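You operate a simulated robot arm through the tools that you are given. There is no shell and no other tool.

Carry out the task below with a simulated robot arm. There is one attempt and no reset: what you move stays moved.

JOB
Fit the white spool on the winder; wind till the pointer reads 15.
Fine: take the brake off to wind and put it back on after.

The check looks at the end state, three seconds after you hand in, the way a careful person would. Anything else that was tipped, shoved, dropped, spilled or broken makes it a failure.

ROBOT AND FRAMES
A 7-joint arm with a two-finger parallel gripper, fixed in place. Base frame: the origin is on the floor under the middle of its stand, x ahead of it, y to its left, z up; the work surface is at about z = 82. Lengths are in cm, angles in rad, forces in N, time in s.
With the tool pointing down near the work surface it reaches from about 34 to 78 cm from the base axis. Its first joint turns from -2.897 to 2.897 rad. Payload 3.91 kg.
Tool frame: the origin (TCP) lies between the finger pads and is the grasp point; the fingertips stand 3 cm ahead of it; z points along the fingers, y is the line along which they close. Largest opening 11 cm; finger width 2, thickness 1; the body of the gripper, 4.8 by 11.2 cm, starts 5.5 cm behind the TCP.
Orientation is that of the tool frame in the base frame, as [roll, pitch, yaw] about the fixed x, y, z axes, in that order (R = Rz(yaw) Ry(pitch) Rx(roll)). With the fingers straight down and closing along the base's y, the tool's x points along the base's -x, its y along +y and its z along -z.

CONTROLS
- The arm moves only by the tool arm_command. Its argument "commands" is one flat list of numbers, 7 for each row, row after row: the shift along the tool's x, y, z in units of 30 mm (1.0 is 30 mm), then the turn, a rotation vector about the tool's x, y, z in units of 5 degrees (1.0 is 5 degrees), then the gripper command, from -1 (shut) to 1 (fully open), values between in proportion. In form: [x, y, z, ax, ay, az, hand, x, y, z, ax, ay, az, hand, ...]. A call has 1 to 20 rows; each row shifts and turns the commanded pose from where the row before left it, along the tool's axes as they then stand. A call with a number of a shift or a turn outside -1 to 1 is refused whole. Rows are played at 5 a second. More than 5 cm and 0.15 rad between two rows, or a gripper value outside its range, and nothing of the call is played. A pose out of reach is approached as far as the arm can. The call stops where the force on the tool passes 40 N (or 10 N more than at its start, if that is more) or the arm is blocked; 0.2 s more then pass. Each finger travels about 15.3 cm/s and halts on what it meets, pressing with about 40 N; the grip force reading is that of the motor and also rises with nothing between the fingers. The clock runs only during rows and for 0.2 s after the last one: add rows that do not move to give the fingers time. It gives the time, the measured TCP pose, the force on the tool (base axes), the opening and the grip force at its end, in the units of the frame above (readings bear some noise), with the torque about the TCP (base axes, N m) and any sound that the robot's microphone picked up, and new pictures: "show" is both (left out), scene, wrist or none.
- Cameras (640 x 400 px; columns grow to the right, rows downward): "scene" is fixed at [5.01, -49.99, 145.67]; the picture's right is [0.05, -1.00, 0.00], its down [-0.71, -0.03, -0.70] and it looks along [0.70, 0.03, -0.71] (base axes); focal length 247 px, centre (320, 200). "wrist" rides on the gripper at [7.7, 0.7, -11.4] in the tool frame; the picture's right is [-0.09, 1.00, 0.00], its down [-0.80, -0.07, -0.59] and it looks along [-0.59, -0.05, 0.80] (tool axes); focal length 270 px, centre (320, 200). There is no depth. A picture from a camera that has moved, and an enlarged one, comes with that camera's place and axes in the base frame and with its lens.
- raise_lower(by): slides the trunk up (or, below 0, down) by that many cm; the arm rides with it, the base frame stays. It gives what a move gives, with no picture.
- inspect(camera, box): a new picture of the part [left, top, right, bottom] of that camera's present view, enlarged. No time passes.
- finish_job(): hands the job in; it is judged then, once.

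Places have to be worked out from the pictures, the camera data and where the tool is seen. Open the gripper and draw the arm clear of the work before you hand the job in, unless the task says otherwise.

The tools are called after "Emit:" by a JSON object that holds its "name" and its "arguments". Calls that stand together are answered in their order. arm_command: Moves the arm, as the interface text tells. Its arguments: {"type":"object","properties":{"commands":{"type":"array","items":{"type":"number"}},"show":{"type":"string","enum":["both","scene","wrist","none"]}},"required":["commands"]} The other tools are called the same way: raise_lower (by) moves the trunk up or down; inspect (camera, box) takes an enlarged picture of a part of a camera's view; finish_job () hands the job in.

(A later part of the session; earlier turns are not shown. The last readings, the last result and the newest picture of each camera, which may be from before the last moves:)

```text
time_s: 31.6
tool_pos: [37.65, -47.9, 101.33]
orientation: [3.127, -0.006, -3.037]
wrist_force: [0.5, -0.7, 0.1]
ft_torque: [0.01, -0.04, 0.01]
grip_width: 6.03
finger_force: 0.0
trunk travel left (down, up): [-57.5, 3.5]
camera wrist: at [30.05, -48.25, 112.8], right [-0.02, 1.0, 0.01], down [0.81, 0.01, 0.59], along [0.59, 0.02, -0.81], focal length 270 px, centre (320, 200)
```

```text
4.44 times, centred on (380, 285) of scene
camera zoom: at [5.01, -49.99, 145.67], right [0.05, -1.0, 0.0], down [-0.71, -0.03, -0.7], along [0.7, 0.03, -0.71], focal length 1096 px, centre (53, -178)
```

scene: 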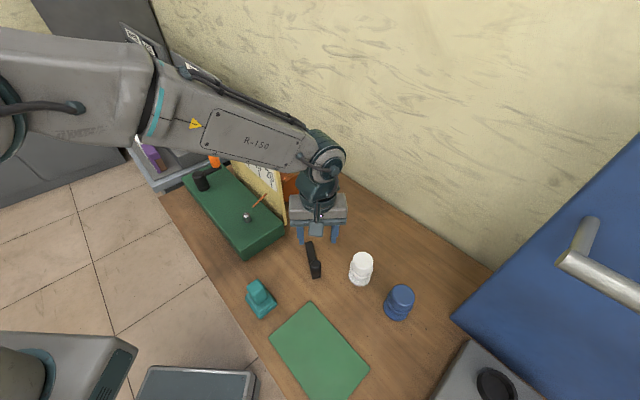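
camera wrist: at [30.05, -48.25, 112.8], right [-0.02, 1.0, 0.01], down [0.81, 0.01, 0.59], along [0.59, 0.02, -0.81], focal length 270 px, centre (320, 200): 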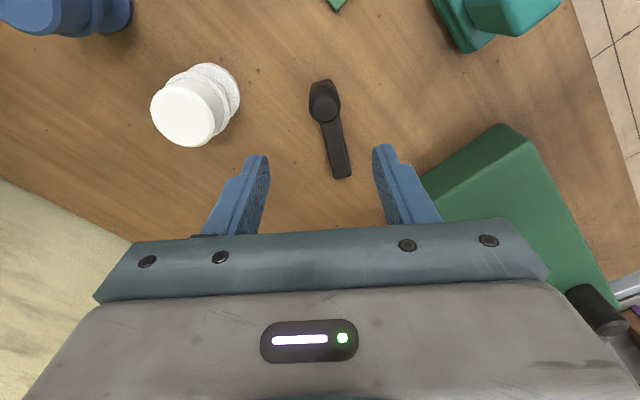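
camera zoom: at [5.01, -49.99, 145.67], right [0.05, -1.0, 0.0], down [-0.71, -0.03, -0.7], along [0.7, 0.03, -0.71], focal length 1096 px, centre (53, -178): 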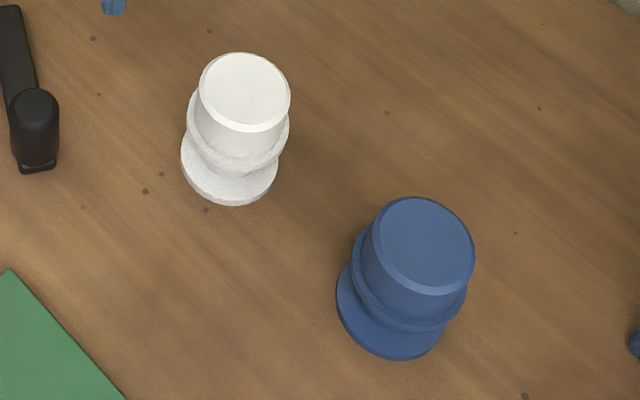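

White spool: head about 5.1 cm across with its top at z ≈ 90.8, flange about 5.8 cm, axis near [37.9, -59.4]. I'll level the tool, turn it back to the winder's yaw and move above the spool.

Emit:
{"name": "arm_command", "arguments": {"commands": [0, 0, 0, 0.167, -0.069, 0, 0.4, 0, 0, 0, 0, 0, 1, 0.4, 0, 0, 0, 0, 0, 1, 0.4, 0, 0, 0, 0, 0, 1, 0.4, 0, 0, 0, 0, 0, 1, 0.4, 0, 0, 0, 0, 0, 1, 0.4, 0, 0, 0, 0, 0, 1, 0.4, 0, 0, 0, 0, 0, 1, 0.4, 0, 0, 0, 0, 0, 1, 0.4, 0, 0, 0, 0, 0, 1, 0.4, 0, 0, 0, 0, 0, 1, 0.4, -0.68, -0.67, 0, 0, 0, 0, 0.4, -0.68, -0.67, 0, 0, 0, 0, 0.4, -0.68, -0.67, 0, 0, 0, 0, 0.4, -0.68, -0.67, 0, 0, 0, 0, 0.4, 0, 0, 0, 0, 0, 0, 0.4], "show": "both"}}

Emit:
{"name": "inspect", "arguments": {"camera": "wrist", "box": [260, 60, 380, 200]}}

```text
time_s: 35.0
tool_pos: [38.17, -59.47, 101.02]
orientation: [3.141, 0.001, 2.374]
wrist_force: [0.4, 0.2, -0.5]
ft_torque: [0.01, 0.02, 0.0]
grip_width: 7.73
finger_force: 0.0
trunk travel left (down, up): [-57.5, 3.5]
camera wrist: at [33.02, -53.61, 112.35], right [0.76, 0.66, 0.0], down [0.53, -0.61, 0.6], along [0.39, -0.45, -0.8], focal length 270 px, centre (320, 200)
```

scene: 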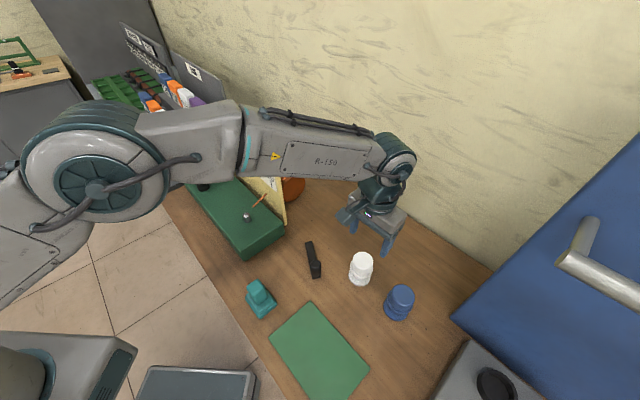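
wrist: 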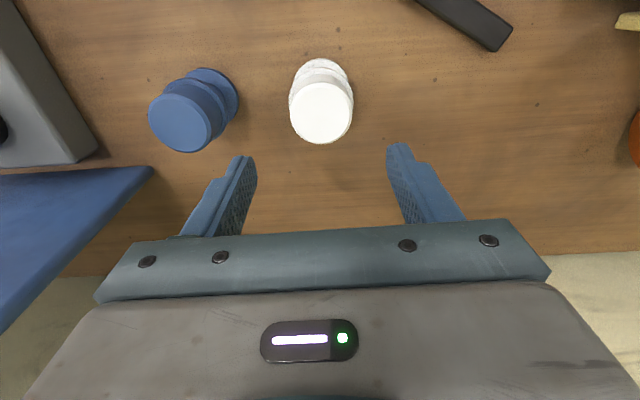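

```text
2.86 times, centred on (320, 130) of wrist
camera zoom: at [33.02, -53.61, 112.35], right [0.76, 0.66, 0.0], down [0.53, -0.61, 0.6], along [0.39, -0.45, -0.8], focal length 772 px, centre (320, 400)
```

zoom: 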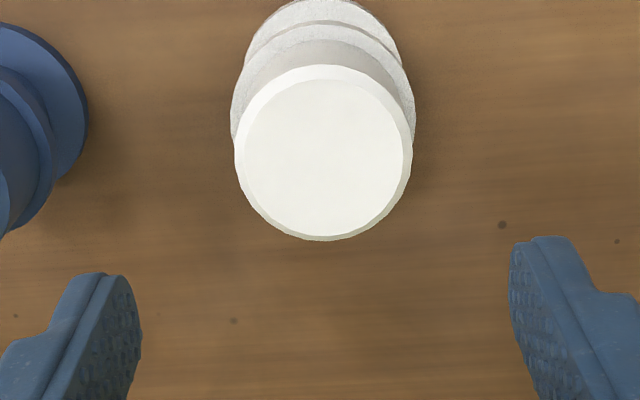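

The spool's axis is within about 0.4 cm of the tool axis. I'll correct that and lower until the tips are just above the upper flange.

Emit:
{"name": "arm_command", "arguments": {"commands": [0.1, 0.033, 0, 0, 0, 0, 0.4, 0, 0, 0.8, 0, 0, 0, 0.4, 0, 0, 0.8, 0, 0, 0, 0.4, 0, 0, 0.8, 0, 0, 0, 0.4, 0, 0, 0.8, 0, 0, 0, 0.4, 0, 0, 0, 0, 0, 0, 0.4], "show": "both"}}

Emit:
{"name": "inspect", "arguments": {"camera": "scene", "box": [320, 200, 420, 300]}}

Emit:
{"name": "inspect", "arguments": {"camera": "wrist", "box": [220, 120, 420, 250]}}

```text
time_s: 36.4
tool_pos: [38.0, -59.15, 91.64]
orientation: [3.14, 0.002, 2.374]
wrist_force: [0.4, 0.3, -0.1]
ft_torque: [0.0, 0.06, 0.03]
grip_width: 7.7
finger_force: 0.1
trunk travel left (down, up): [-57.5, 3.5]
camera wrist: at [32.93, -53.31, 102.97], right [0.76, 0.66, 0.0], down [0.53, -0.61, 0.6], along [0.39, -0.45, -0.8], focal length 270 px, centre (320, 200)
```

scene: 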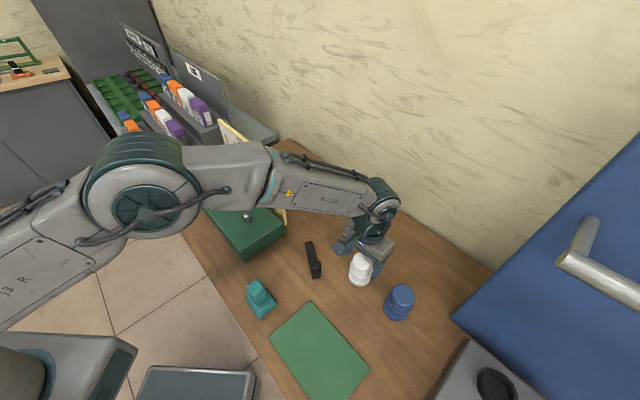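
wrist: 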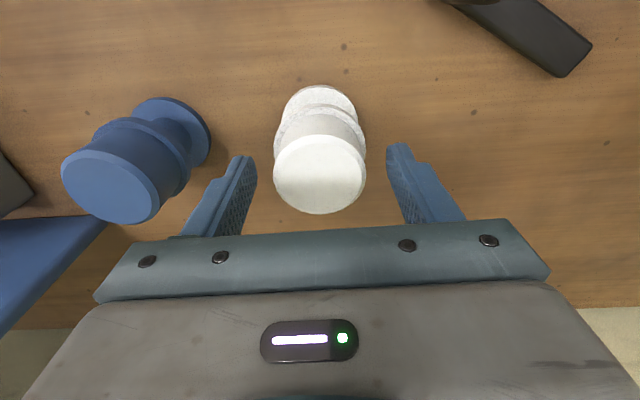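

```text
4.00 times, centred on (370, 250) of scene
camera zoom: at [5.01, -49.99, 145.67], right [0.05, -1.0, 0.0], down [-0.71, -0.03, -0.7], along [0.7, 0.03, -0.71], focal length 987 px, centre (120, 0)
```

zoom: 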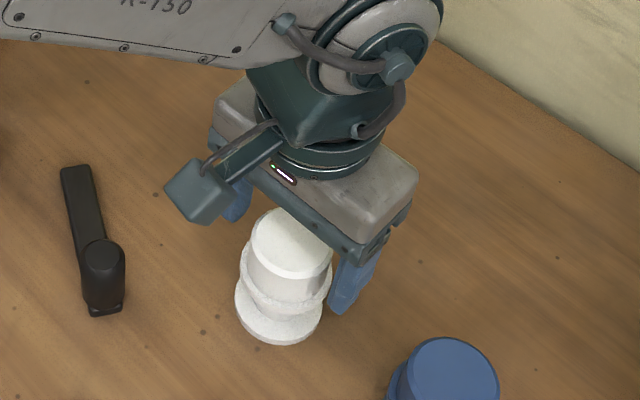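

```text
3.08 times, centred on (320, 185) of wrist
camera zoom: at [32.93, -53.31, 102.97], right [0.76, 0.66, 0.0], down [0.53, -0.61, 0.6], along [0.39, -0.45, -0.8], focal length 832 px, centre (320, 246)
```

zoom: 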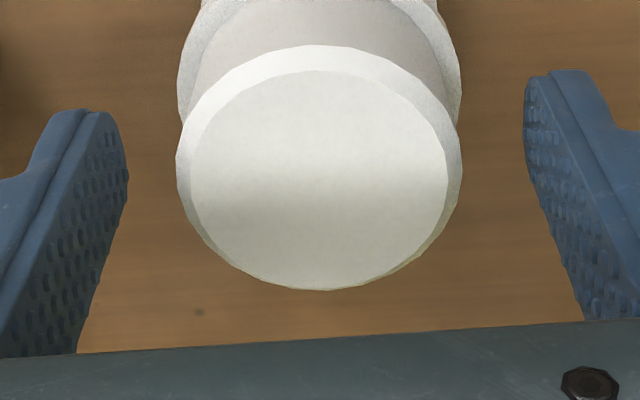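

The spool is centred between the fingers. I'll lower slightly more so the pads cover the head above the flange, and close.

Emit:
{"name": "arm_command", "arguments": {"commands": [0, 0, 0.3, 0, 0, 0, 0.4, 0, 0, 0, 0, 0, 0, 0.4, 0, 0, 0, 0, 0, 0, -1, 0, 0, 0, 0, 0, 0, -1, 0, 0, 0, 0, 0, 0, -1, 0, 0, 0, 0, 0, 0, -1], "show": "both"}}

Emit:
{"name": "inspect", "arguments": {"camera": "scene", "box": [320, 200, 420, 300]}}

Emit:
{"name": "inspect", "arguments": {"camera": "wrist", "box": [220, 70, 420, 250]}}

```text
time_s: 37.8
tool_pos: [38.01, -59.21, 90.66]
orientation: [3.141, 0.002, 2.375]
wrist_force: [0.9, -1.0, 2.2]
ft_torque: [0.02, -0.12, -0.02]
grip_width: 3.5
finger_force: 40.0
trunk travel left (down, up): [-57.5, 3.5]
camera wrist: at [32.88, -53.37, 102.05], right [0.76, 0.66, 0.0], down [0.53, -0.61, 0.6], along [0.39, -0.45, -0.8], focal length 270 px, centre (320, 200)
```

scene: 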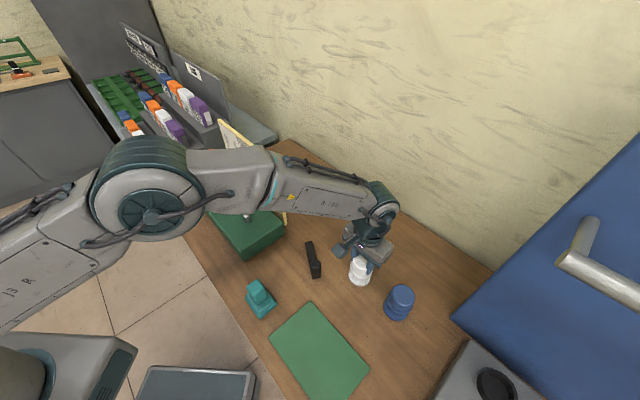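
wrist: 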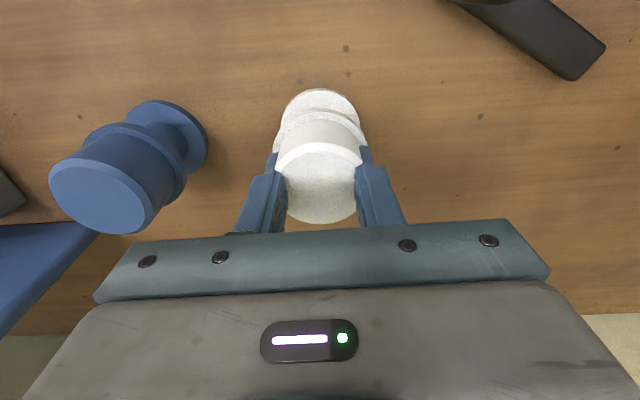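

```text
4.00 times, centred on (370, 250) of scene
camera zoom: at [5.01, -49.99, 145.67], right [0.05, -1.0, 0.0], down [-0.71, -0.03, -0.7], along [0.7, 0.03, -0.71], focal length 987 px, centre (120, 0)
```

zoom: 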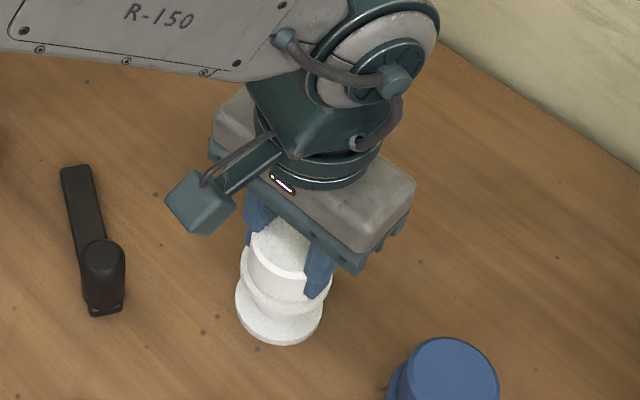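

```text
2.22 times, centred on (320, 160) of wrist
camera zoom: at [32.88, -53.37, 102.05], right [0.76, 0.66, 0.0], down [0.53, -0.61, 0.6], along [0.39, -0.45, -0.8], focal length 601 px, centre (320, 289)
```

zoom: 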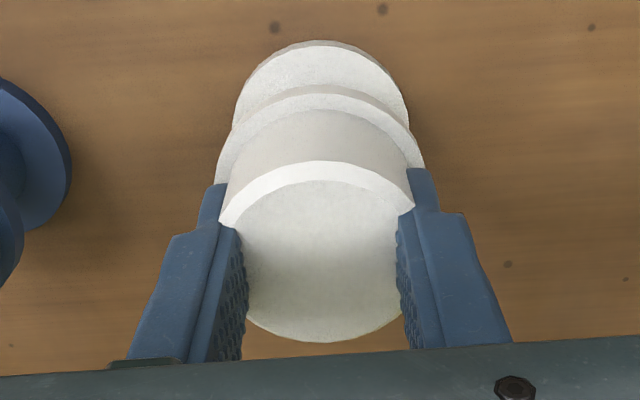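

The grip closed at 3.5 cm. I'll lift it a little and check that the spool comes along and the width stays constant.

Emit:
{"name": "arm_command", "arguments": {"commands": [0, 0, -0.3, 0, 0, 0, -1, 0, 0, -0.3, 0, 0, 0, -1, 0, 0, 0, 0, 0, 0, -1], "show": "both"}}

Emit:
{"name": "inspect", "arguments": {"camera": "scene", "box": [320, 200, 420, 300]}}

Emit:
{"name": "inspect", "arguments": {"camera": "wrist", "box": [220, 70, 420, 250]}}

```text
time_s: 38.6
tool_pos: [37.93, -59.22, 92.53]
orientation: [3.14, 0.002, 2.375]
wrist_force: [-0.3, -0.4, -1.1]
ft_torque: [0.0, 0.03, -0.02]
grip_width: 3.48
finger_force: 40.4
trunk travel left (down, up): [-57.5, 3.5]
camera wrist: at [32.76, -53.47, 103.95], right [0.76, 0.66, 0.0], down [0.53, -0.61, 0.6], along [0.39, -0.45, -0.8], focal length 270 px, centre (320, 200)
```

scene: 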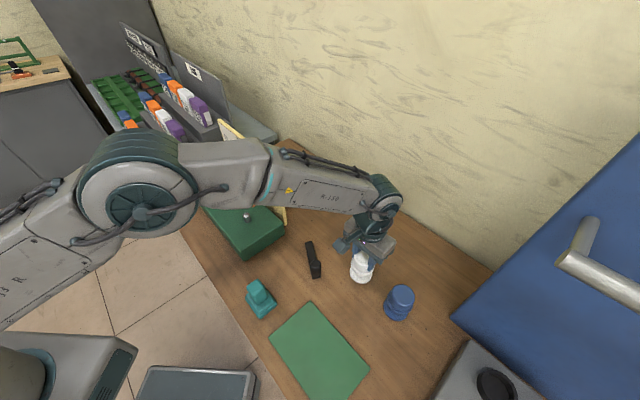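
wrist: 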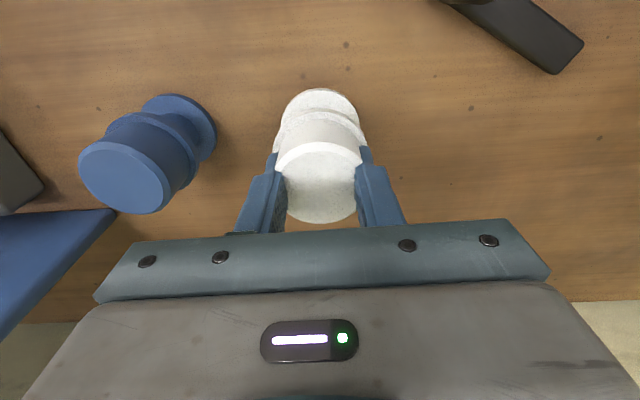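

```text
4.00 times, centred on (370, 250) of scene
camera zoom: at [5.01, -49.99, 145.67], right [0.05, -1.0, 0.0], down [-0.71, -0.03, -0.7], along [0.7, 0.03, -0.71], focal length 987 px, centre (120, 0)
```

zoom: 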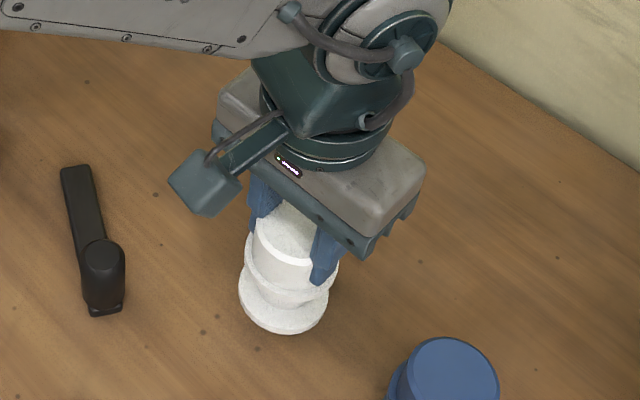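

```text
2.22 times, centred on (320, 160) of wrist
camera zoom: at [32.76, -53.47, 103.95], right [0.76, 0.66, 0.0], down [0.53, -0.61, 0.6], along [0.39, -0.45, -0.8], focal length 601 px, centre (320, 289)
```

zoom: 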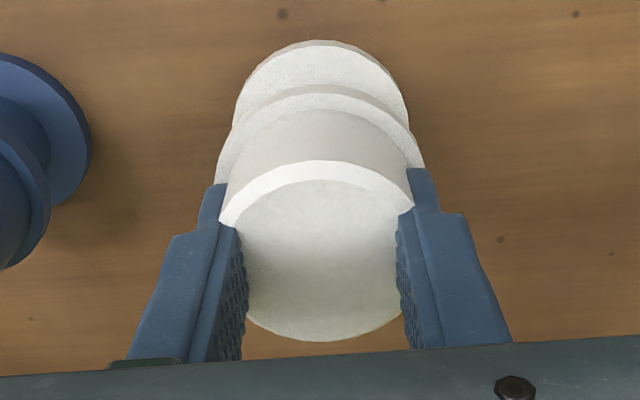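

The spool lifts cleanly and its axis coincides with the tool axis. I'll raise it well clear and carry it to above the spindle, near [51.7, -26.0], at about z = 115.

Emit:
{"name": "arm_command", "arguments": {"commands": [0, 0, -0.94, 0, 0, 0, -1, 0, 0, -0.94, 0, 0, 0, -1, 0, 0, -0.94, 0, 0, 0, -1, 0, 0, -0.94, 0, 0, 0, -1, 0, 0, -0.94, 0, 0, 0, -1, 0, 0, -0.94, 0, 0, 0, -1, 0, 0, -0.94, 0, 0, 0, -1, 0, 0, -0.94, 0, 0, 0, -1, 0.367, 0.928, 0, 0, 0, 0, -1, 0.367, 0.928, 0, 0, 0, 0, -1, 0.367, 0.928, 0, 0, 0, 0, -1, 0.367, 0.928, 0, 0, 0, 0, -1, 0.367, 0.928, 0, 0, 0, 0, -1, 0.367, 0.928, 0, 0, 0, 0, -1, 0.367, 0.928, 0, 0, 0, 0, -1, 0.367, 0.928, 0, 0, 0, 0, -1, 0.367, 0.928, 0, 0, 0, 0, -1, 0.367, 0.928, 0, 0, 0, 0, -1, 0.367, 0.928, 0, 0, 0, 0, -1, 0.367, 0.928, 0, 0, 0, 0, -1], "show": "none"}}

Emit:
{"name": "arm_command", "arguments": {"commands": [0, 0, 0, 0, 0, 0, -1, 0, 0, 0, 0, 0, 0, -1], "show": "both"}}

Emit:
{"name": "inspect", "arguments": {"camera": "wrist", "box": [250, 40, 400, 140]}}

```text
time_s: 42.8
tool_pos: [51.47, -26.21, 115.14]
orientation: [-3.141, 0.003, 2.373]
wrist_force: [-0.6, -0.1, -0.8]
ft_torque: [0.0, 0.0, 0.01]
grip_width: 3.5
finger_force: 40.1
trunk travel left (down, up): [-57.5, 3.5]
```

```text
time_s: 43.4
tool_pos: [51.44, -26.29, 115.14]
orientation: [-3.141, 0.002, 2.373]
wrist_force: [0.0, 0.2, -0.5]
ft_torque: [-0.02, -0.02, 0.01]
grip_width: 3.48
finger_force: 39.7
trunk travel left (down, up): [-57.5, 3.5]
camera wrist: at [46.39, -20.37, 126.47], right [0.76, 0.66, 0.0], down [0.53, -0.61, 0.6], along [0.39, -0.45, -0.8], focal length 270 px, centre (320, 200)
```

scene: 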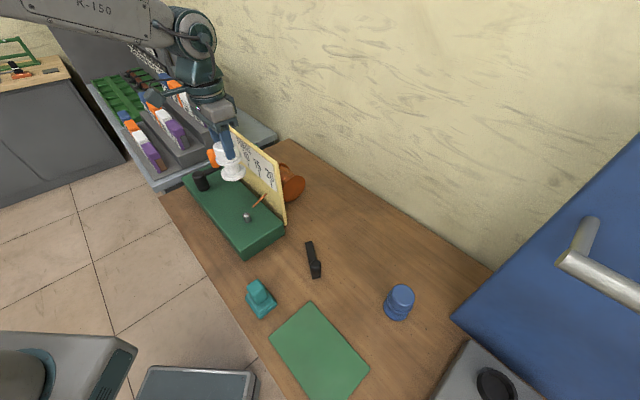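
wrist: 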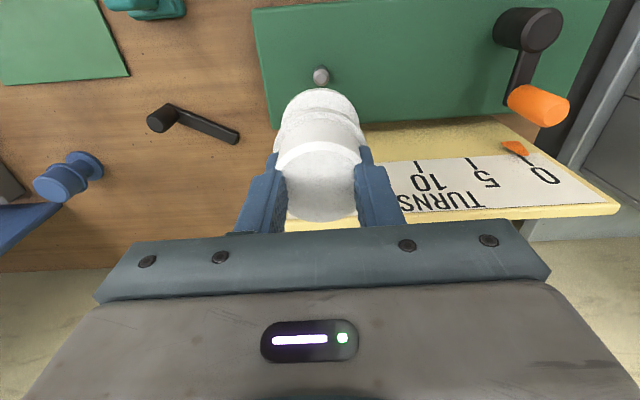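

```text
4.00 times, centred on (325, 90) of wrist
camera zoom: at [46.39, -20.37, 126.47], right [0.76, 0.66, 0.0], down [0.53, -0.61, 0.6], along [0.39, -0.45, -0.8], focal length 1081 px, centre (300, 640)
```

zoom: 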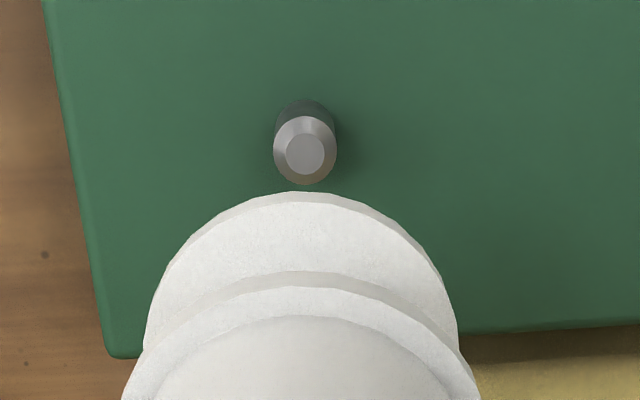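

The spindle's top projects within about 0.15 cm of the tool axis. I'll correct that and lower until the spool is just above the spindle, then check the alignment again.

Emit:
{"name": "arm_command", "arguments": {"commands": [0, 0.048, 0, 0, 0, 0, -1, 0, 0, 0.8, 0, 0, 0, -1, 0, 0, 0.8, 0, 0, 0, -1, 0, 0, 0.8, 0, 0, 0, -1, 0, 0, 0.8, 0, 0, 0, -1, 0, 0, 0.8, 0, 0, 0, -1, 0, 0, 0.7, 0, 0, 0, -1, 0, 0, 0, 0, 0, 0, -1, 0, 0, 0, 0, 0, 0, -1], "show": "both"}}

Emit:
{"name": "inspect", "arguments": {"camera": "scene", "box": [200, 160, 300, 260]}}

Emit:
{"name": "inspect", "arguments": {"camera": "wrist", "box": [220, 40, 420, 240]}}

```text
time_s: 45.4
tool_pos: [51.72, -26.2, 100.9]
orientation: [-3.141, 0.001, 2.374]
wrist_force: [0.1, 0.3, -0.4]
ft_torque: [0.01, 0.02, 0.0]
grip_width: 3.48
finger_force: 40.6
trunk travel left (down, up): [-57.5, 3.5]
camera wrist: at [46.61, -20.3, 112.26], right [0.76, 0.66, 0.0], down [0.53, -0.61, 0.6], along [0.39, -0.45, -0.8], focal length 270 px, centre (320, 200)
```

scene: 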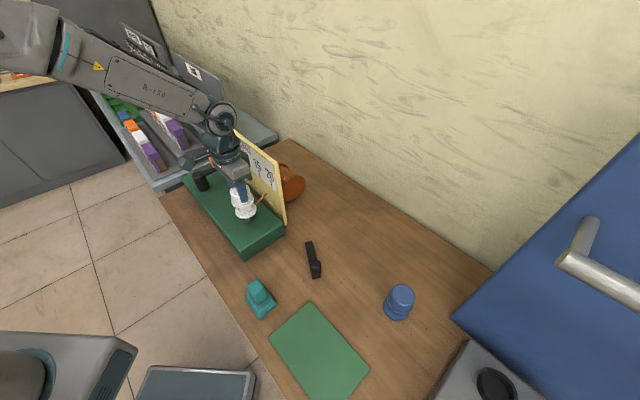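
wrist: 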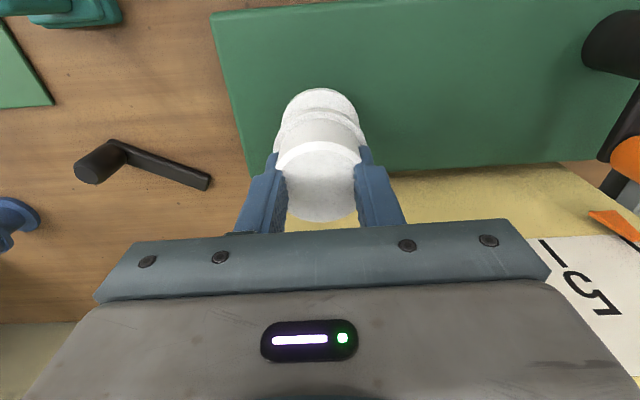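

```text
4.00 times, centred on (250, 210) of scene
camera zoom: at [5.01, -49.99, 145.67], right [0.05, -1.0, 0.0], down [-0.71, -0.03, -0.7], along [0.7, 0.03, -0.71], focal length 987 px, centre (600, 160)
```

zoom: 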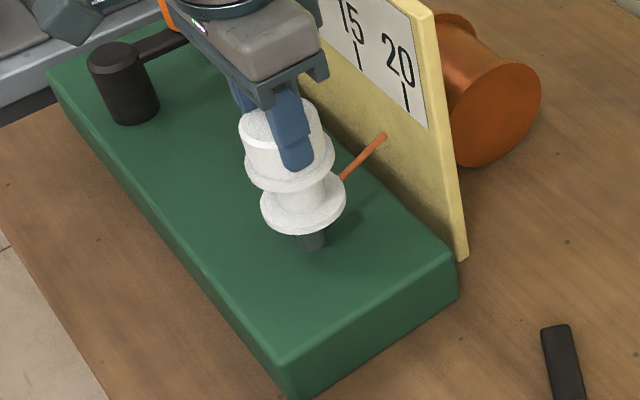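

```text
2.00 times, centred on (320, 140) of wrist
camera zoom: at [46.61, -20.3, 112.26], right [0.76, 0.66, 0.0], down [0.53, -0.61, 0.6], along [0.39, -0.45, -0.8], focal length 541 px, centre (320, 320)
```

zoom: 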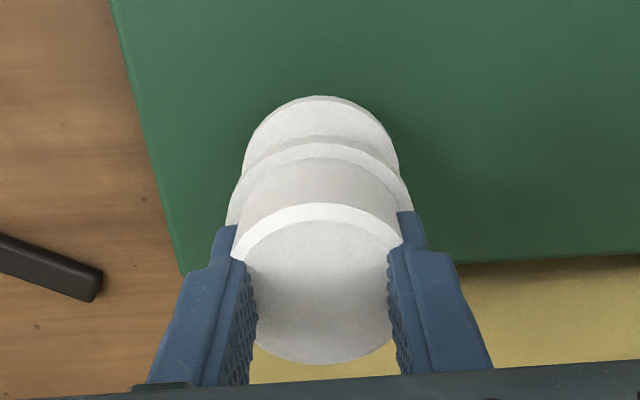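

From the scene the spool and spindle are in line. I'll take another reading to average out the noise before going down.

Emit:
{"name": "arm_command", "arguments": {"commands": [0, 0, 0, 0, 0, 0, -1], "show": "none"}}

Emit:
{"name": "arm_command", "arguments": {"commands": [0, 0, 0, 0, 0, 0, -1], "show": "none"}}

Emit:
{"name": "arm_command", "arguments": {"commands": [0, 0, 0, 0, 0, 0, -1], "show": "none"}}

```text
time_s: 45.8
tool_pos: [51.73, -26.07, 100.85]
orientation: [3.141, 0.002, 2.373]
wrist_force: [-0.4, -0.2, -1.3]
ft_torque: [-0.02, -0.01, -0.02]
grip_width: 3.5
finger_force: 39.7
trunk travel left (down, up): [-57.5, 3.5]
```

```text
time_s: 46.2
tool_pos: [51.67, -26.22, 100.94]
orientation: [3.142, 0.0, 2.374]
wrist_force: [0.1, -0.5, -0.2]
ft_torque: [0.03, -0.04, 0.0]
grip_width: 3.49
finger_force: 39.7
trunk travel left (down, up): [-57.5, 3.5]
```

```text
time_s: 46.6
tool_pos: [51.65, -26.16, 100.86]
orientation: [3.141, 0.002, 2.374]
wrist_force: [0.0, -0.5, -0.6]
ft_torque: [0.0, 0.02, 0.0]
grip_width: 3.47
finger_force: 40.1
trunk travel left (down, up): [-57.5, 3.5]
```

The average reading is about 0.1 cm towards the plate. I'll correct that and lower slowly, watching the vertical force for engagement.

Emit:
{"name": "arm_command", "arguments": {"commands": [0.03, -0.02, 0, 0, 0, 0, -1, 0, 0, 0.15, 0, 0, 0, -1, 0, 0, 0.15, 0, 0, 0, -1, 0, 0, 0.15, 0, 0, 0, -1, 0, 0, 0.15, 0, 0, 0, -1, 0, 0, 0.15, 0, 0, 0, -1], "show": "scene"}}

Emit:
{"name": "inspect", "arguments": {"camera": "scene", "box": [200, 160, 300, 260]}}

```text
time_s: 48.0
tool_pos: [51.43, -26.0, 98.65]
orientation: [-3.141, -0.001, 2.374]
wrist_force: [-0.5, -0.6, -1.4]
ft_torque: [0.03, 0.01, 0.01]
grip_width: 3.52
finger_force: 40.0
trunk travel left (down, up): [-57.5, 3.5]
```

scene: 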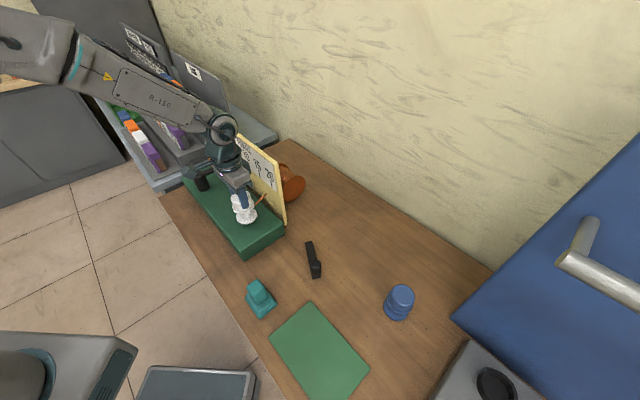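

```text
4.00 times, centred on (250, 210) of scene
camera zoom: at [5.01, -49.99, 145.67], right [0.05, -1.0, 0.0], down [-0.71, -0.03, -0.7], along [0.7, 0.03, -0.71], focal length 987 px, centre (600, 160)
```

zoom: 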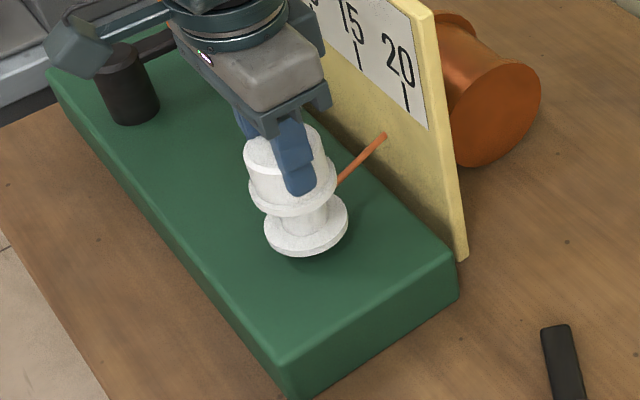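

No contact force yet, with the spool's bottom at about 90.0. I'll continue down slowly.

Emit:
{"name": "arm_command", "arguments": {"commands": [0, 0, 0.1, 0, 0, 0, -1, 0, 0, 0.1, 0, 0, 0, -1, 0, 0, 0.1, 0, 0, 0, -1, 0, 0, 0.1, 0, 0, 0, -1], "show": "none"}}

```text
time_s: 49.0
tool_pos: [51.58, -25.79, 97.64]
orientation: [-3.141, 0.0, 2.373]
wrist_force: [-2.7, 0.1, -1.5]
ft_torque: [-0.03, 0.14, 0.03]
grip_width: 3.49
finger_force: 40.4
trunk travel left (down, up): [-57.5, 3.5]
```

The reading is light side contact only, about 3 N, which fits the bore sliding over the spindle. I'll continue lowering.

Emit:
{"name": "arm_command", "arguments": {"commands": [0, 0, 0.1, 0, 0, 0, -1, 0, 0, 0.1, 0, 0, 0, -1, 0, 0, 0.1, 0, 0, 0, -1, 0, 0, 0.1, 0, 0, 0, -1], "show": "scene"}}

Emit:
{"name": "inspect", "arguments": {"camera": "scene", "box": [200, 160, 300, 260]}}

```text
time_s: 50.0
tool_pos: [51.58, -25.91, 96.63]
orientation: [3.14, 0.007, 2.373]
wrist_force: [-0.7, -2.8, 29.2]
ft_torque: [-0.53, 0.39, 0.03]
grip_width: 3.51
finger_force: 40.8
trunk travel left (down, up): [-57.5, 3.5]
```

scene: 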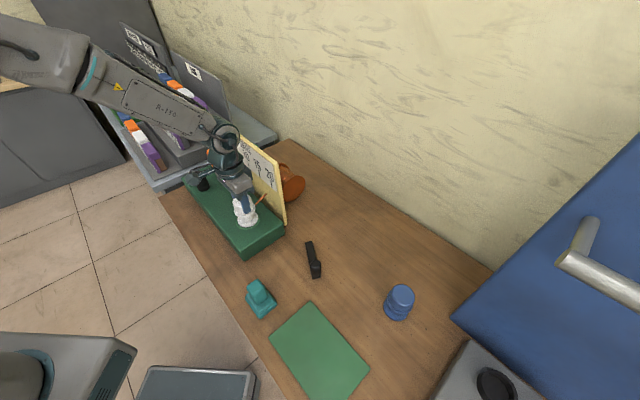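

```text
4.00 times, centred on (250, 210) of scene
camera zoom: at [5.01, -49.99, 145.67], right [0.05, -1.0, 0.0], down [-0.71, -0.03, -0.7], along [0.7, 0.03, -0.71], focal length 987 px, centre (600, 160)
```

zoom: 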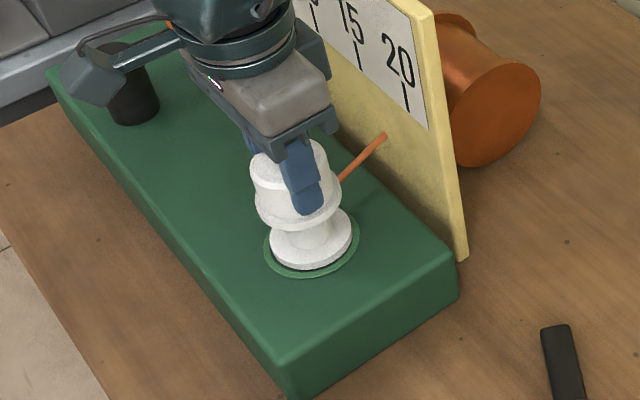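

The spool has seated: 29 N upward, its bottom at about 88.0, and a green ring has appeared around it. I'll ease the downward load, open the fingers and rise clear.

Emit:
{"name": "arm_command", "arguments": {"commands": [0, 0, -0.12, 0, 0, 0, -1, 0, 0, 0, 0, 0, 0, 0.4, 0, 0, 0, 0, 0, 0, 0.4, 0, 0, 0, 0, 0, 0, 0.4, 0, 0, 0, 0, 0, 0, 0.4], "show": "both"}}

Emit:
{"name": "inspect", "arguments": {"camera": "scene", "box": [200, 160, 300, 260]}}

```text
time_s: 51.2
tool_pos: [51.71, -26.01, 96.64]
orientation: [-3.14, 0.0, 2.374]
wrist_force: [0.3, -0.1, -0.3]
ft_torque: [-0.02, 0.04, 0.02]
grip_width: 7.69
finger_force: 0.0
trunk travel left (down, up): [-57.5, 3.5]
camera wrist: at [46.57, -20.05, 108.04], right [0.76, 0.66, 0.0], down [0.53, -0.61, 0.6], along [0.39, -0.45, -0.8], focal length 270 px, centre (320, 200)
```

scene: 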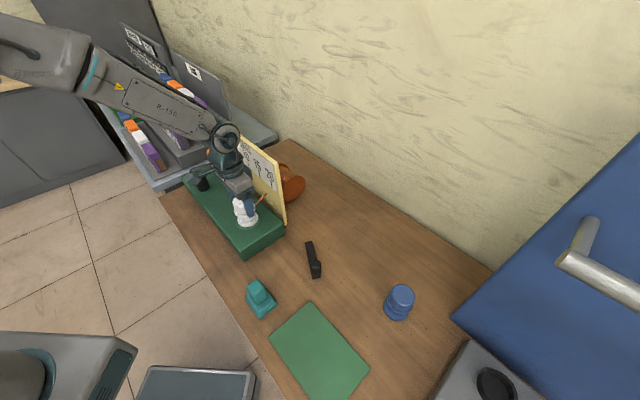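
wrist: 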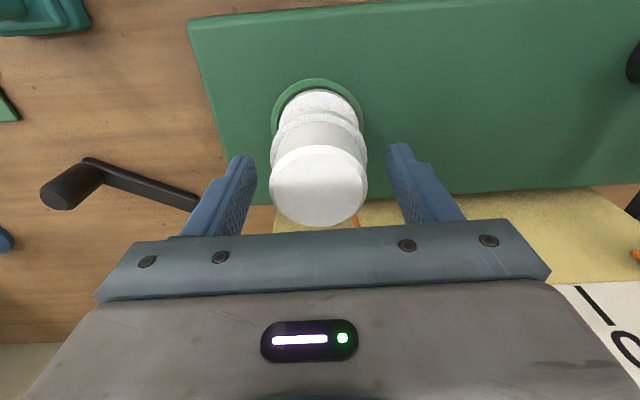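

```text
4.00 times, centred on (250, 210) of scene
camera zoom: at [5.01, -49.99, 145.67], right [0.05, -1.0, 0.0], down [-0.71, -0.03, -0.7], along [0.7, 0.03, -0.71], focal length 987 px, centre (600, 160)
```

zoom: 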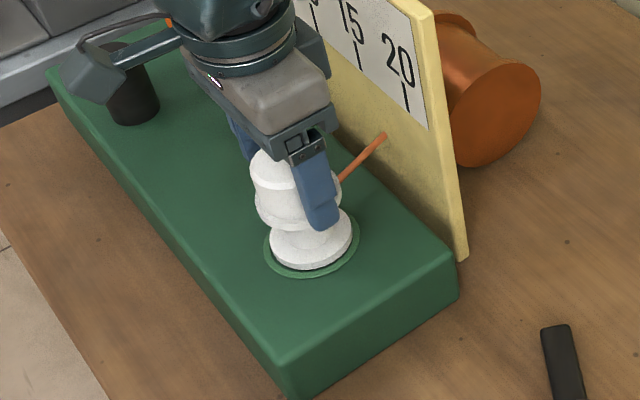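

The fingers are open and the spool stands on the spindle. I'll rise straight up and look at the seating.

Emit:
{"name": "arm_command", "arguments": {"commands": [0, 0, -0.4, 0, 0, 0, 0.4, 0, 0, -0.9, 0, 0, 0, 0.4, 0, 0, -0.9, 0, 0, 0, 0.4, 0, 0, -0.9, 0, 0, 0, 0.4, 0, 0, -0.9, 0, 0, 0, 0.4, 0, 0, -0.9, 0, 0, 0, 0.4, 0, 0, -0.9, 0, 0, 0, 0.4, 0, 0, 0, 0, 0, 0, 0.4], "show": "both"}}

Emit:
{"name": "inspect", "arguments": {"camera": "wrist", "box": [240, 40, 400, 140]}}

Emit:
{"name": "inspect", "arguments": {"camera": "scene", "box": [200, 160, 300, 260]}}

```text
time_s: 53.0
tool_pos: [51.6, -25.76, 114.29]
orientation: [3.141, 0.001, 2.373]
wrist_force: [0.3, 1.0, 0.1]
ft_torque: [0.02, 0.01, -0.05]
grip_width: 7.7
finger_force: 0.1
trunk travel left (down, up): [-57.5, 3.5]
camera wrist: at [46.47, -19.95, 125.8], right [0.76, 0.66, 0.0], down [0.53, -0.61, 0.6], along [0.39, -0.45, -0.8], focal length 270 px, centre (320, 200)
```

scene: 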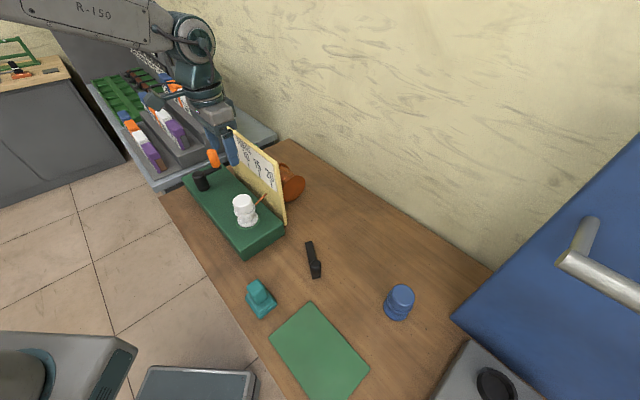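
wrist: 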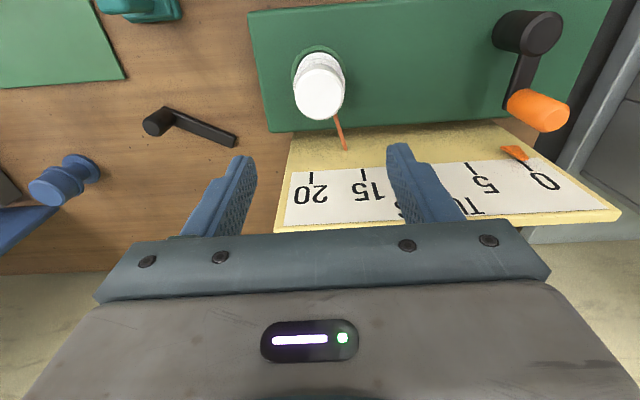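

```text
4.00 times, centred on (320, 90) of wrist
camera zoom: at [46.47, -19.95, 125.8], right [0.76, 0.66, 0.0], down [0.53, -0.61, 0.6], along [0.39, -0.45, -0.8], focal length 1081 px, centre (320, 640)
```

zoom: 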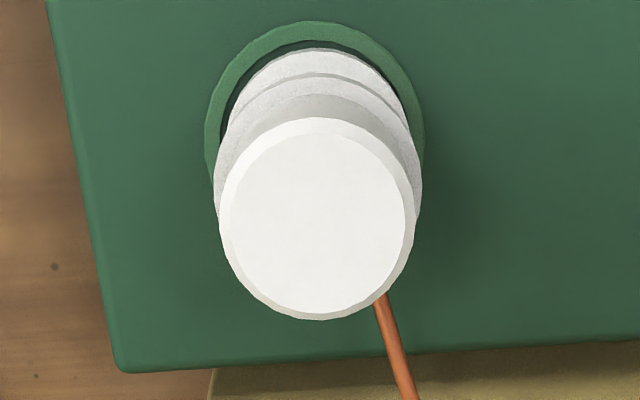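

```text
4.00 times, centred on (250, 210) of scene
camera zoom: at [5.01, -49.99, 145.67], right [0.05, -1.0, 0.0], down [-0.71, -0.03, -0.7], along [0.7, 0.03, -0.71], focal length 987 px, centre (600, 160)
```

zoom: 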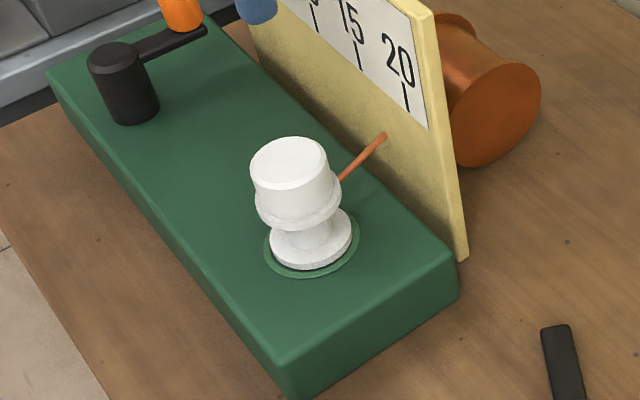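

The spool is on and upright. Now I'll move above the crank handle, near [70.2, -12], to measure it.

Emit:
{"name": "arm_command", "arguments": {"commands": [-0.1575, 0.95, 0, 0, 0, 0, 0.4, -0.1575, 0.95, 0, 0, 0, 0, 0.4, -0.1575, 0.95, 0, 0, 0, 0, 0.4, -0.1575, 0.95, 0, 0, 0, 0, 0.4, -0.1575, 0.95, 0, 0, 0, 0, 0.4, -0.1575, 0.95, 0, 0, 0, 0, 0.4, -0.1575, 0.95, 0, 0, 0, 0, 0.4, -0.1575, 0.95, 0, 0, 0, 0, 0.4, 0, 0, 0, 0, 0, 0, 0.4], "show": "both"}}

Emit:
{"name": "inspect", "arguments": {"camera": "wrist", "box": [220, 20, 420, 160]}}

```text
time_s: 55.0
tool_pos: [70.28, -12.21, 113.98]
orientation: [-3.142, 0.003, 2.375]
wrist_force: [0.3, 0.3, 0.0]
ft_torque: [-0.04, 0.0, -0.02]
grip_width: 7.69
finger_force: 0.1
trunk travel left (down, up): [-57.5, 3.5]
camera wrist: at [65.24, -6.37, 125.35], right [0.76, 0.66, 0.0], down [0.53, -0.61, 0.6], along [0.39, -0.45, -0.8], focal length 270 px, centre (320, 200)
```

scene: 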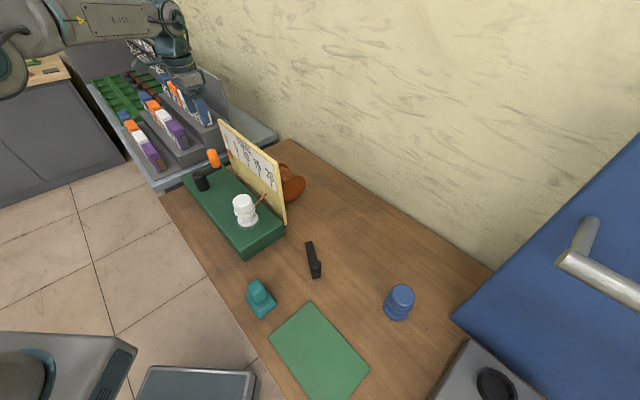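
wrist: 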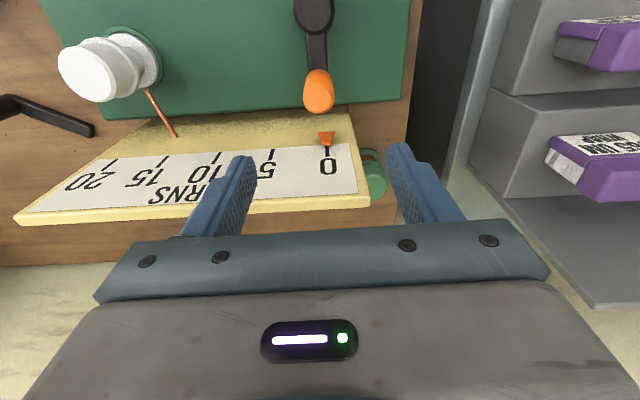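

```text
2.86 times, centred on (320, 90) of wrist
camera zoom: at [65.24, -6.37, 125.35], right [0.76, 0.66, 0.0], down [0.53, -0.61, 0.6], along [0.39, -0.45, -0.8], focal length 772 px, centre (320, 514)
```

zoom: 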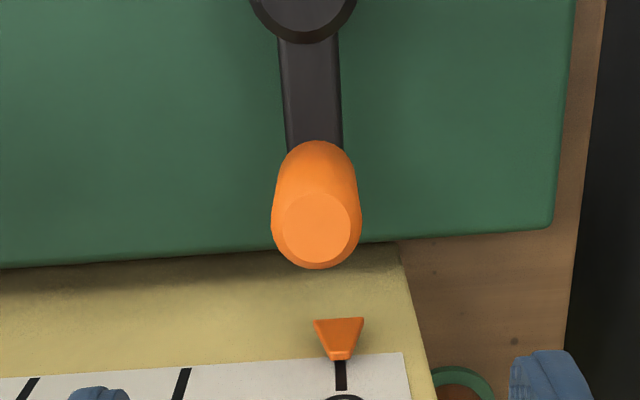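

The handle is at about [70.05, -12.2], 3 cm across, with its top at z ≈ 99.3. I need the hub's centre for the turning circle, so I'll enlarge that.

Emit:
{"name": "inspect", "arguments": {"camera": "wrist", "box": [260, 0, 380, 120]}}

Emit:
{"name": "inspect", "arguments": {"camera": "scene", "box": [180, 135, 250, 205]}}

```text
3.33 times, centred on (320, 60) of wrist
camera zoom: at [65.24, -6.37, 125.35], right [0.76, 0.66, 0.0], down [0.53, -0.61, 0.6], along [0.39, -0.45, -0.8], focal length 901 px, centre (320, 667)
```

zoom: 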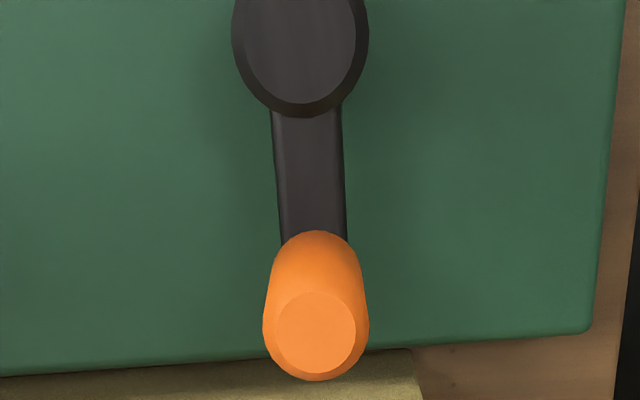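

```text
5.71 times, centred on (215, 170) of scene
camera zoom: at [5.01, -49.99, 145.67], right [0.05, -1.0, 0.0], down [-0.71, -0.03, -0.7], along [0.7, 0.03, -0.71], focal length 1410 px, centre (920, 371)
```

zoom: 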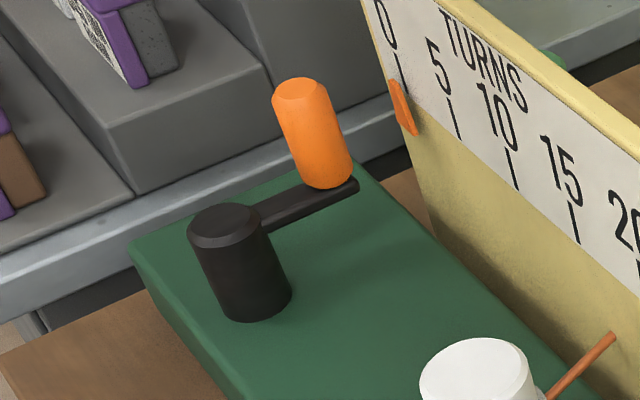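

The hub is centred near [65.3, -7.4] and the handle is 6.8 cm from it, pointing straight at the plate. I'll lower over the handle with the tips staying above the crank arm at about z = 94.6.

Emit:
{"name": "arm_command", "arguments": {"commands": [0.055, -0.053, 0, 0, 0, 0, 0.4, 0, 0, 0.78, 0, 0, 0, 0.4, 0, 0, 0.78, 0, 0, 0, 0.4, 0, 0, 0.78, 0, 0, 0, 0.4, 0, 0, 0.78, 0, 0, 0, 0.4, 0, 0, 0.78, 0, 0, 0, 0.4, 0, 0, 0.78, 0, 0, 0, 0.4, 0, 0, 0, 0, 0, 0, 0.4], "show": "both"}}

Emit:
{"name": "inspect", "arguments": {"camera": "scene", "box": [170, 110, 250, 210]}}

Emit:
{"name": "inspect", "arguments": {"camera": "wrist", "box": [220, 80, 420, 240]}}

```text
time_s: 56.8
tool_pos: [69.75, -12.23, 99.91]
orientation: [3.141, 0.003, 2.373]
wrist_force: [0.1, 0.7, -0.2]
ft_torque: [0.02, -0.02, 0.01]
grip_width: 7.7
finger_force: 0.0
trunk travel left (down, up): [-57.5, 3.5]
camera wrist: at [64.77, -6.35, 111.33], right [0.76, 0.66, 0.0], down [0.53, -0.61, 0.6], along [0.39, -0.45, -0.8], focal length 270 px, centre (320, 200)
```

scene: 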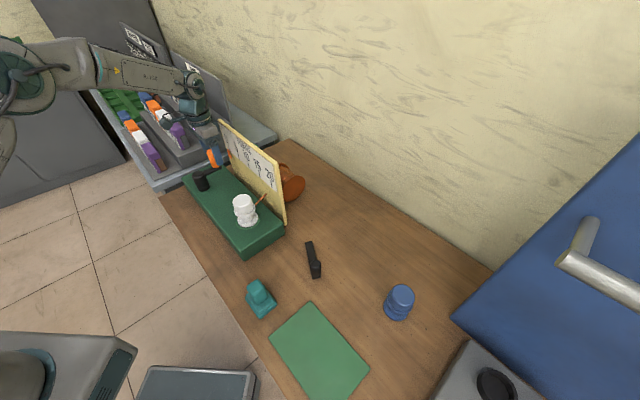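
wrist: 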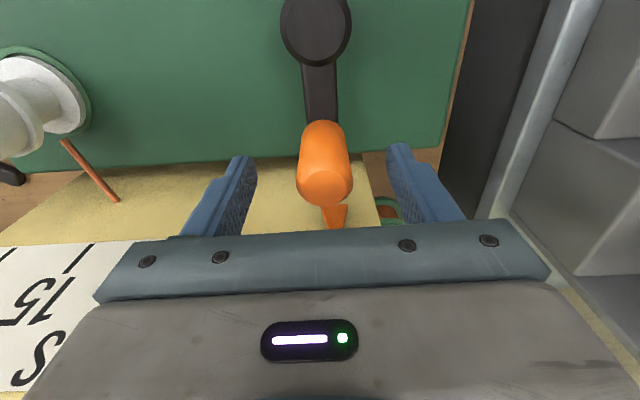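

```text
4.00 times, centred on (210, 160) of scene
camera zoom: at [5.01, -49.99, 145.67], right [0.05, -1.0, 0.0], down [-0.71, -0.03, -0.7], along [0.7, 0.03, -0.71], focal length 987 px, centre (760, 360)
```

zoom: 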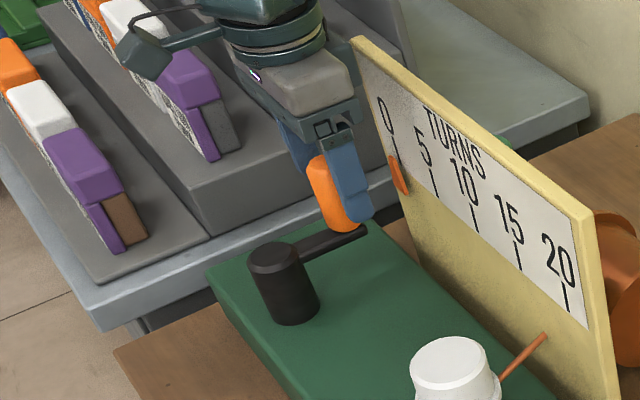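

```text
2.50 times, centred on (320, 160) of wrist
camera zoom: at [64.77, -6.35, 111.33], right [0.76, 0.66, 0.0], down [0.53, -0.61, 0.6], along [0.39, -0.45, -0.8], focal length 676 px, centre (320, 300)
```

zoom: 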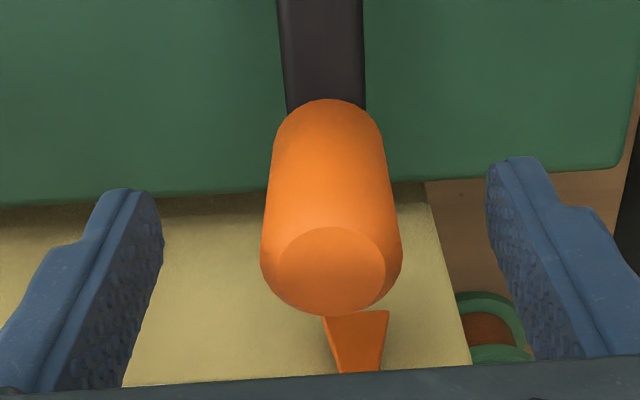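

The handle is offset about -0.2 and +0.24 cm in the tool frame. I'll correct that, lower 2.3 cm and close on it.

Emit:
{"name": "arm_command", "arguments": {"commands": [-0.063, 0.08, 0, 0, 0, 0, 0.4, 0, 0, 0.38, 0, 0, 0, 0.4, 0, 0, 0.38, 0, 0, 0, 0.4, 0, 0, 0, 0, 0, 0, 0.4, 0, 0, 0, 0, 0, 0, -1, 0, 0, 0, 0, 0, 0, -1, 0, 0, 0, 0, 0, 0, -1, 0, 0, 0, 0, 0, 0, -1], "show": "both"}}

Emit:
{"name": "inspect", "arguments": {"camera": "scene", "box": [170, 110, 250, 210]}}

```text
time_s: 58.6
tool_pos: [70.02, -12.12, 97.66]
orientation: [-3.141, 0.0, 2.374]
wrist_force: [-1.7, 0.1, -3.1]
ft_torque: [0.56, -0.9, -0.01]
grip_width: 2.96
finger_force: 45.1
trunk travel left (down, up): [-57.5, 3.5]
camera wrist: at [65.03, -6.22, 109.09], right [0.76, 0.66, 0.0], down [0.53, -0.61, 0.6], along [0.39, -0.45, -0.8], focal length 270 px, centre (320, 200)
```

scene: 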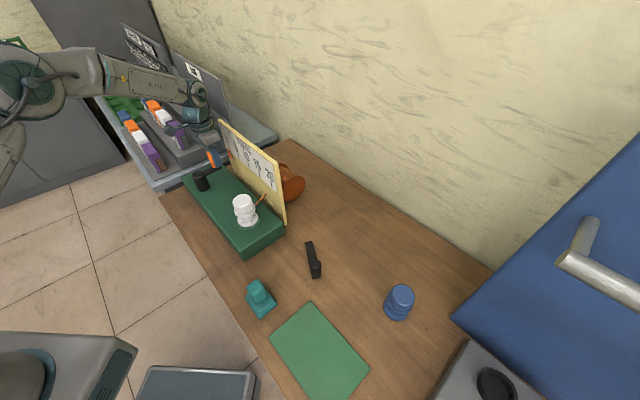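
wrist: 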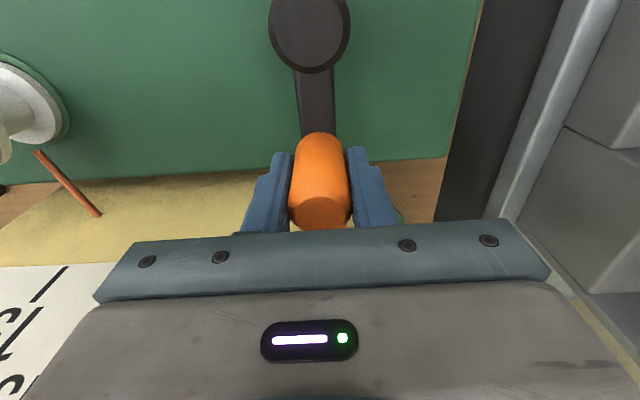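

```text
4.00 times, centred on (210, 160) of scene
camera zoom: at [5.01, -49.99, 145.67], right [0.05, -1.0, 0.0], down [-0.71, -0.03, -0.7], along [0.7, 0.03, -0.71], focal length 987 px, centre (760, 360)
```

zoom: 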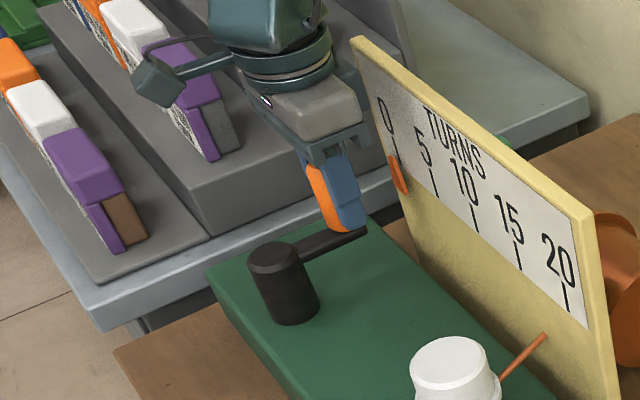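

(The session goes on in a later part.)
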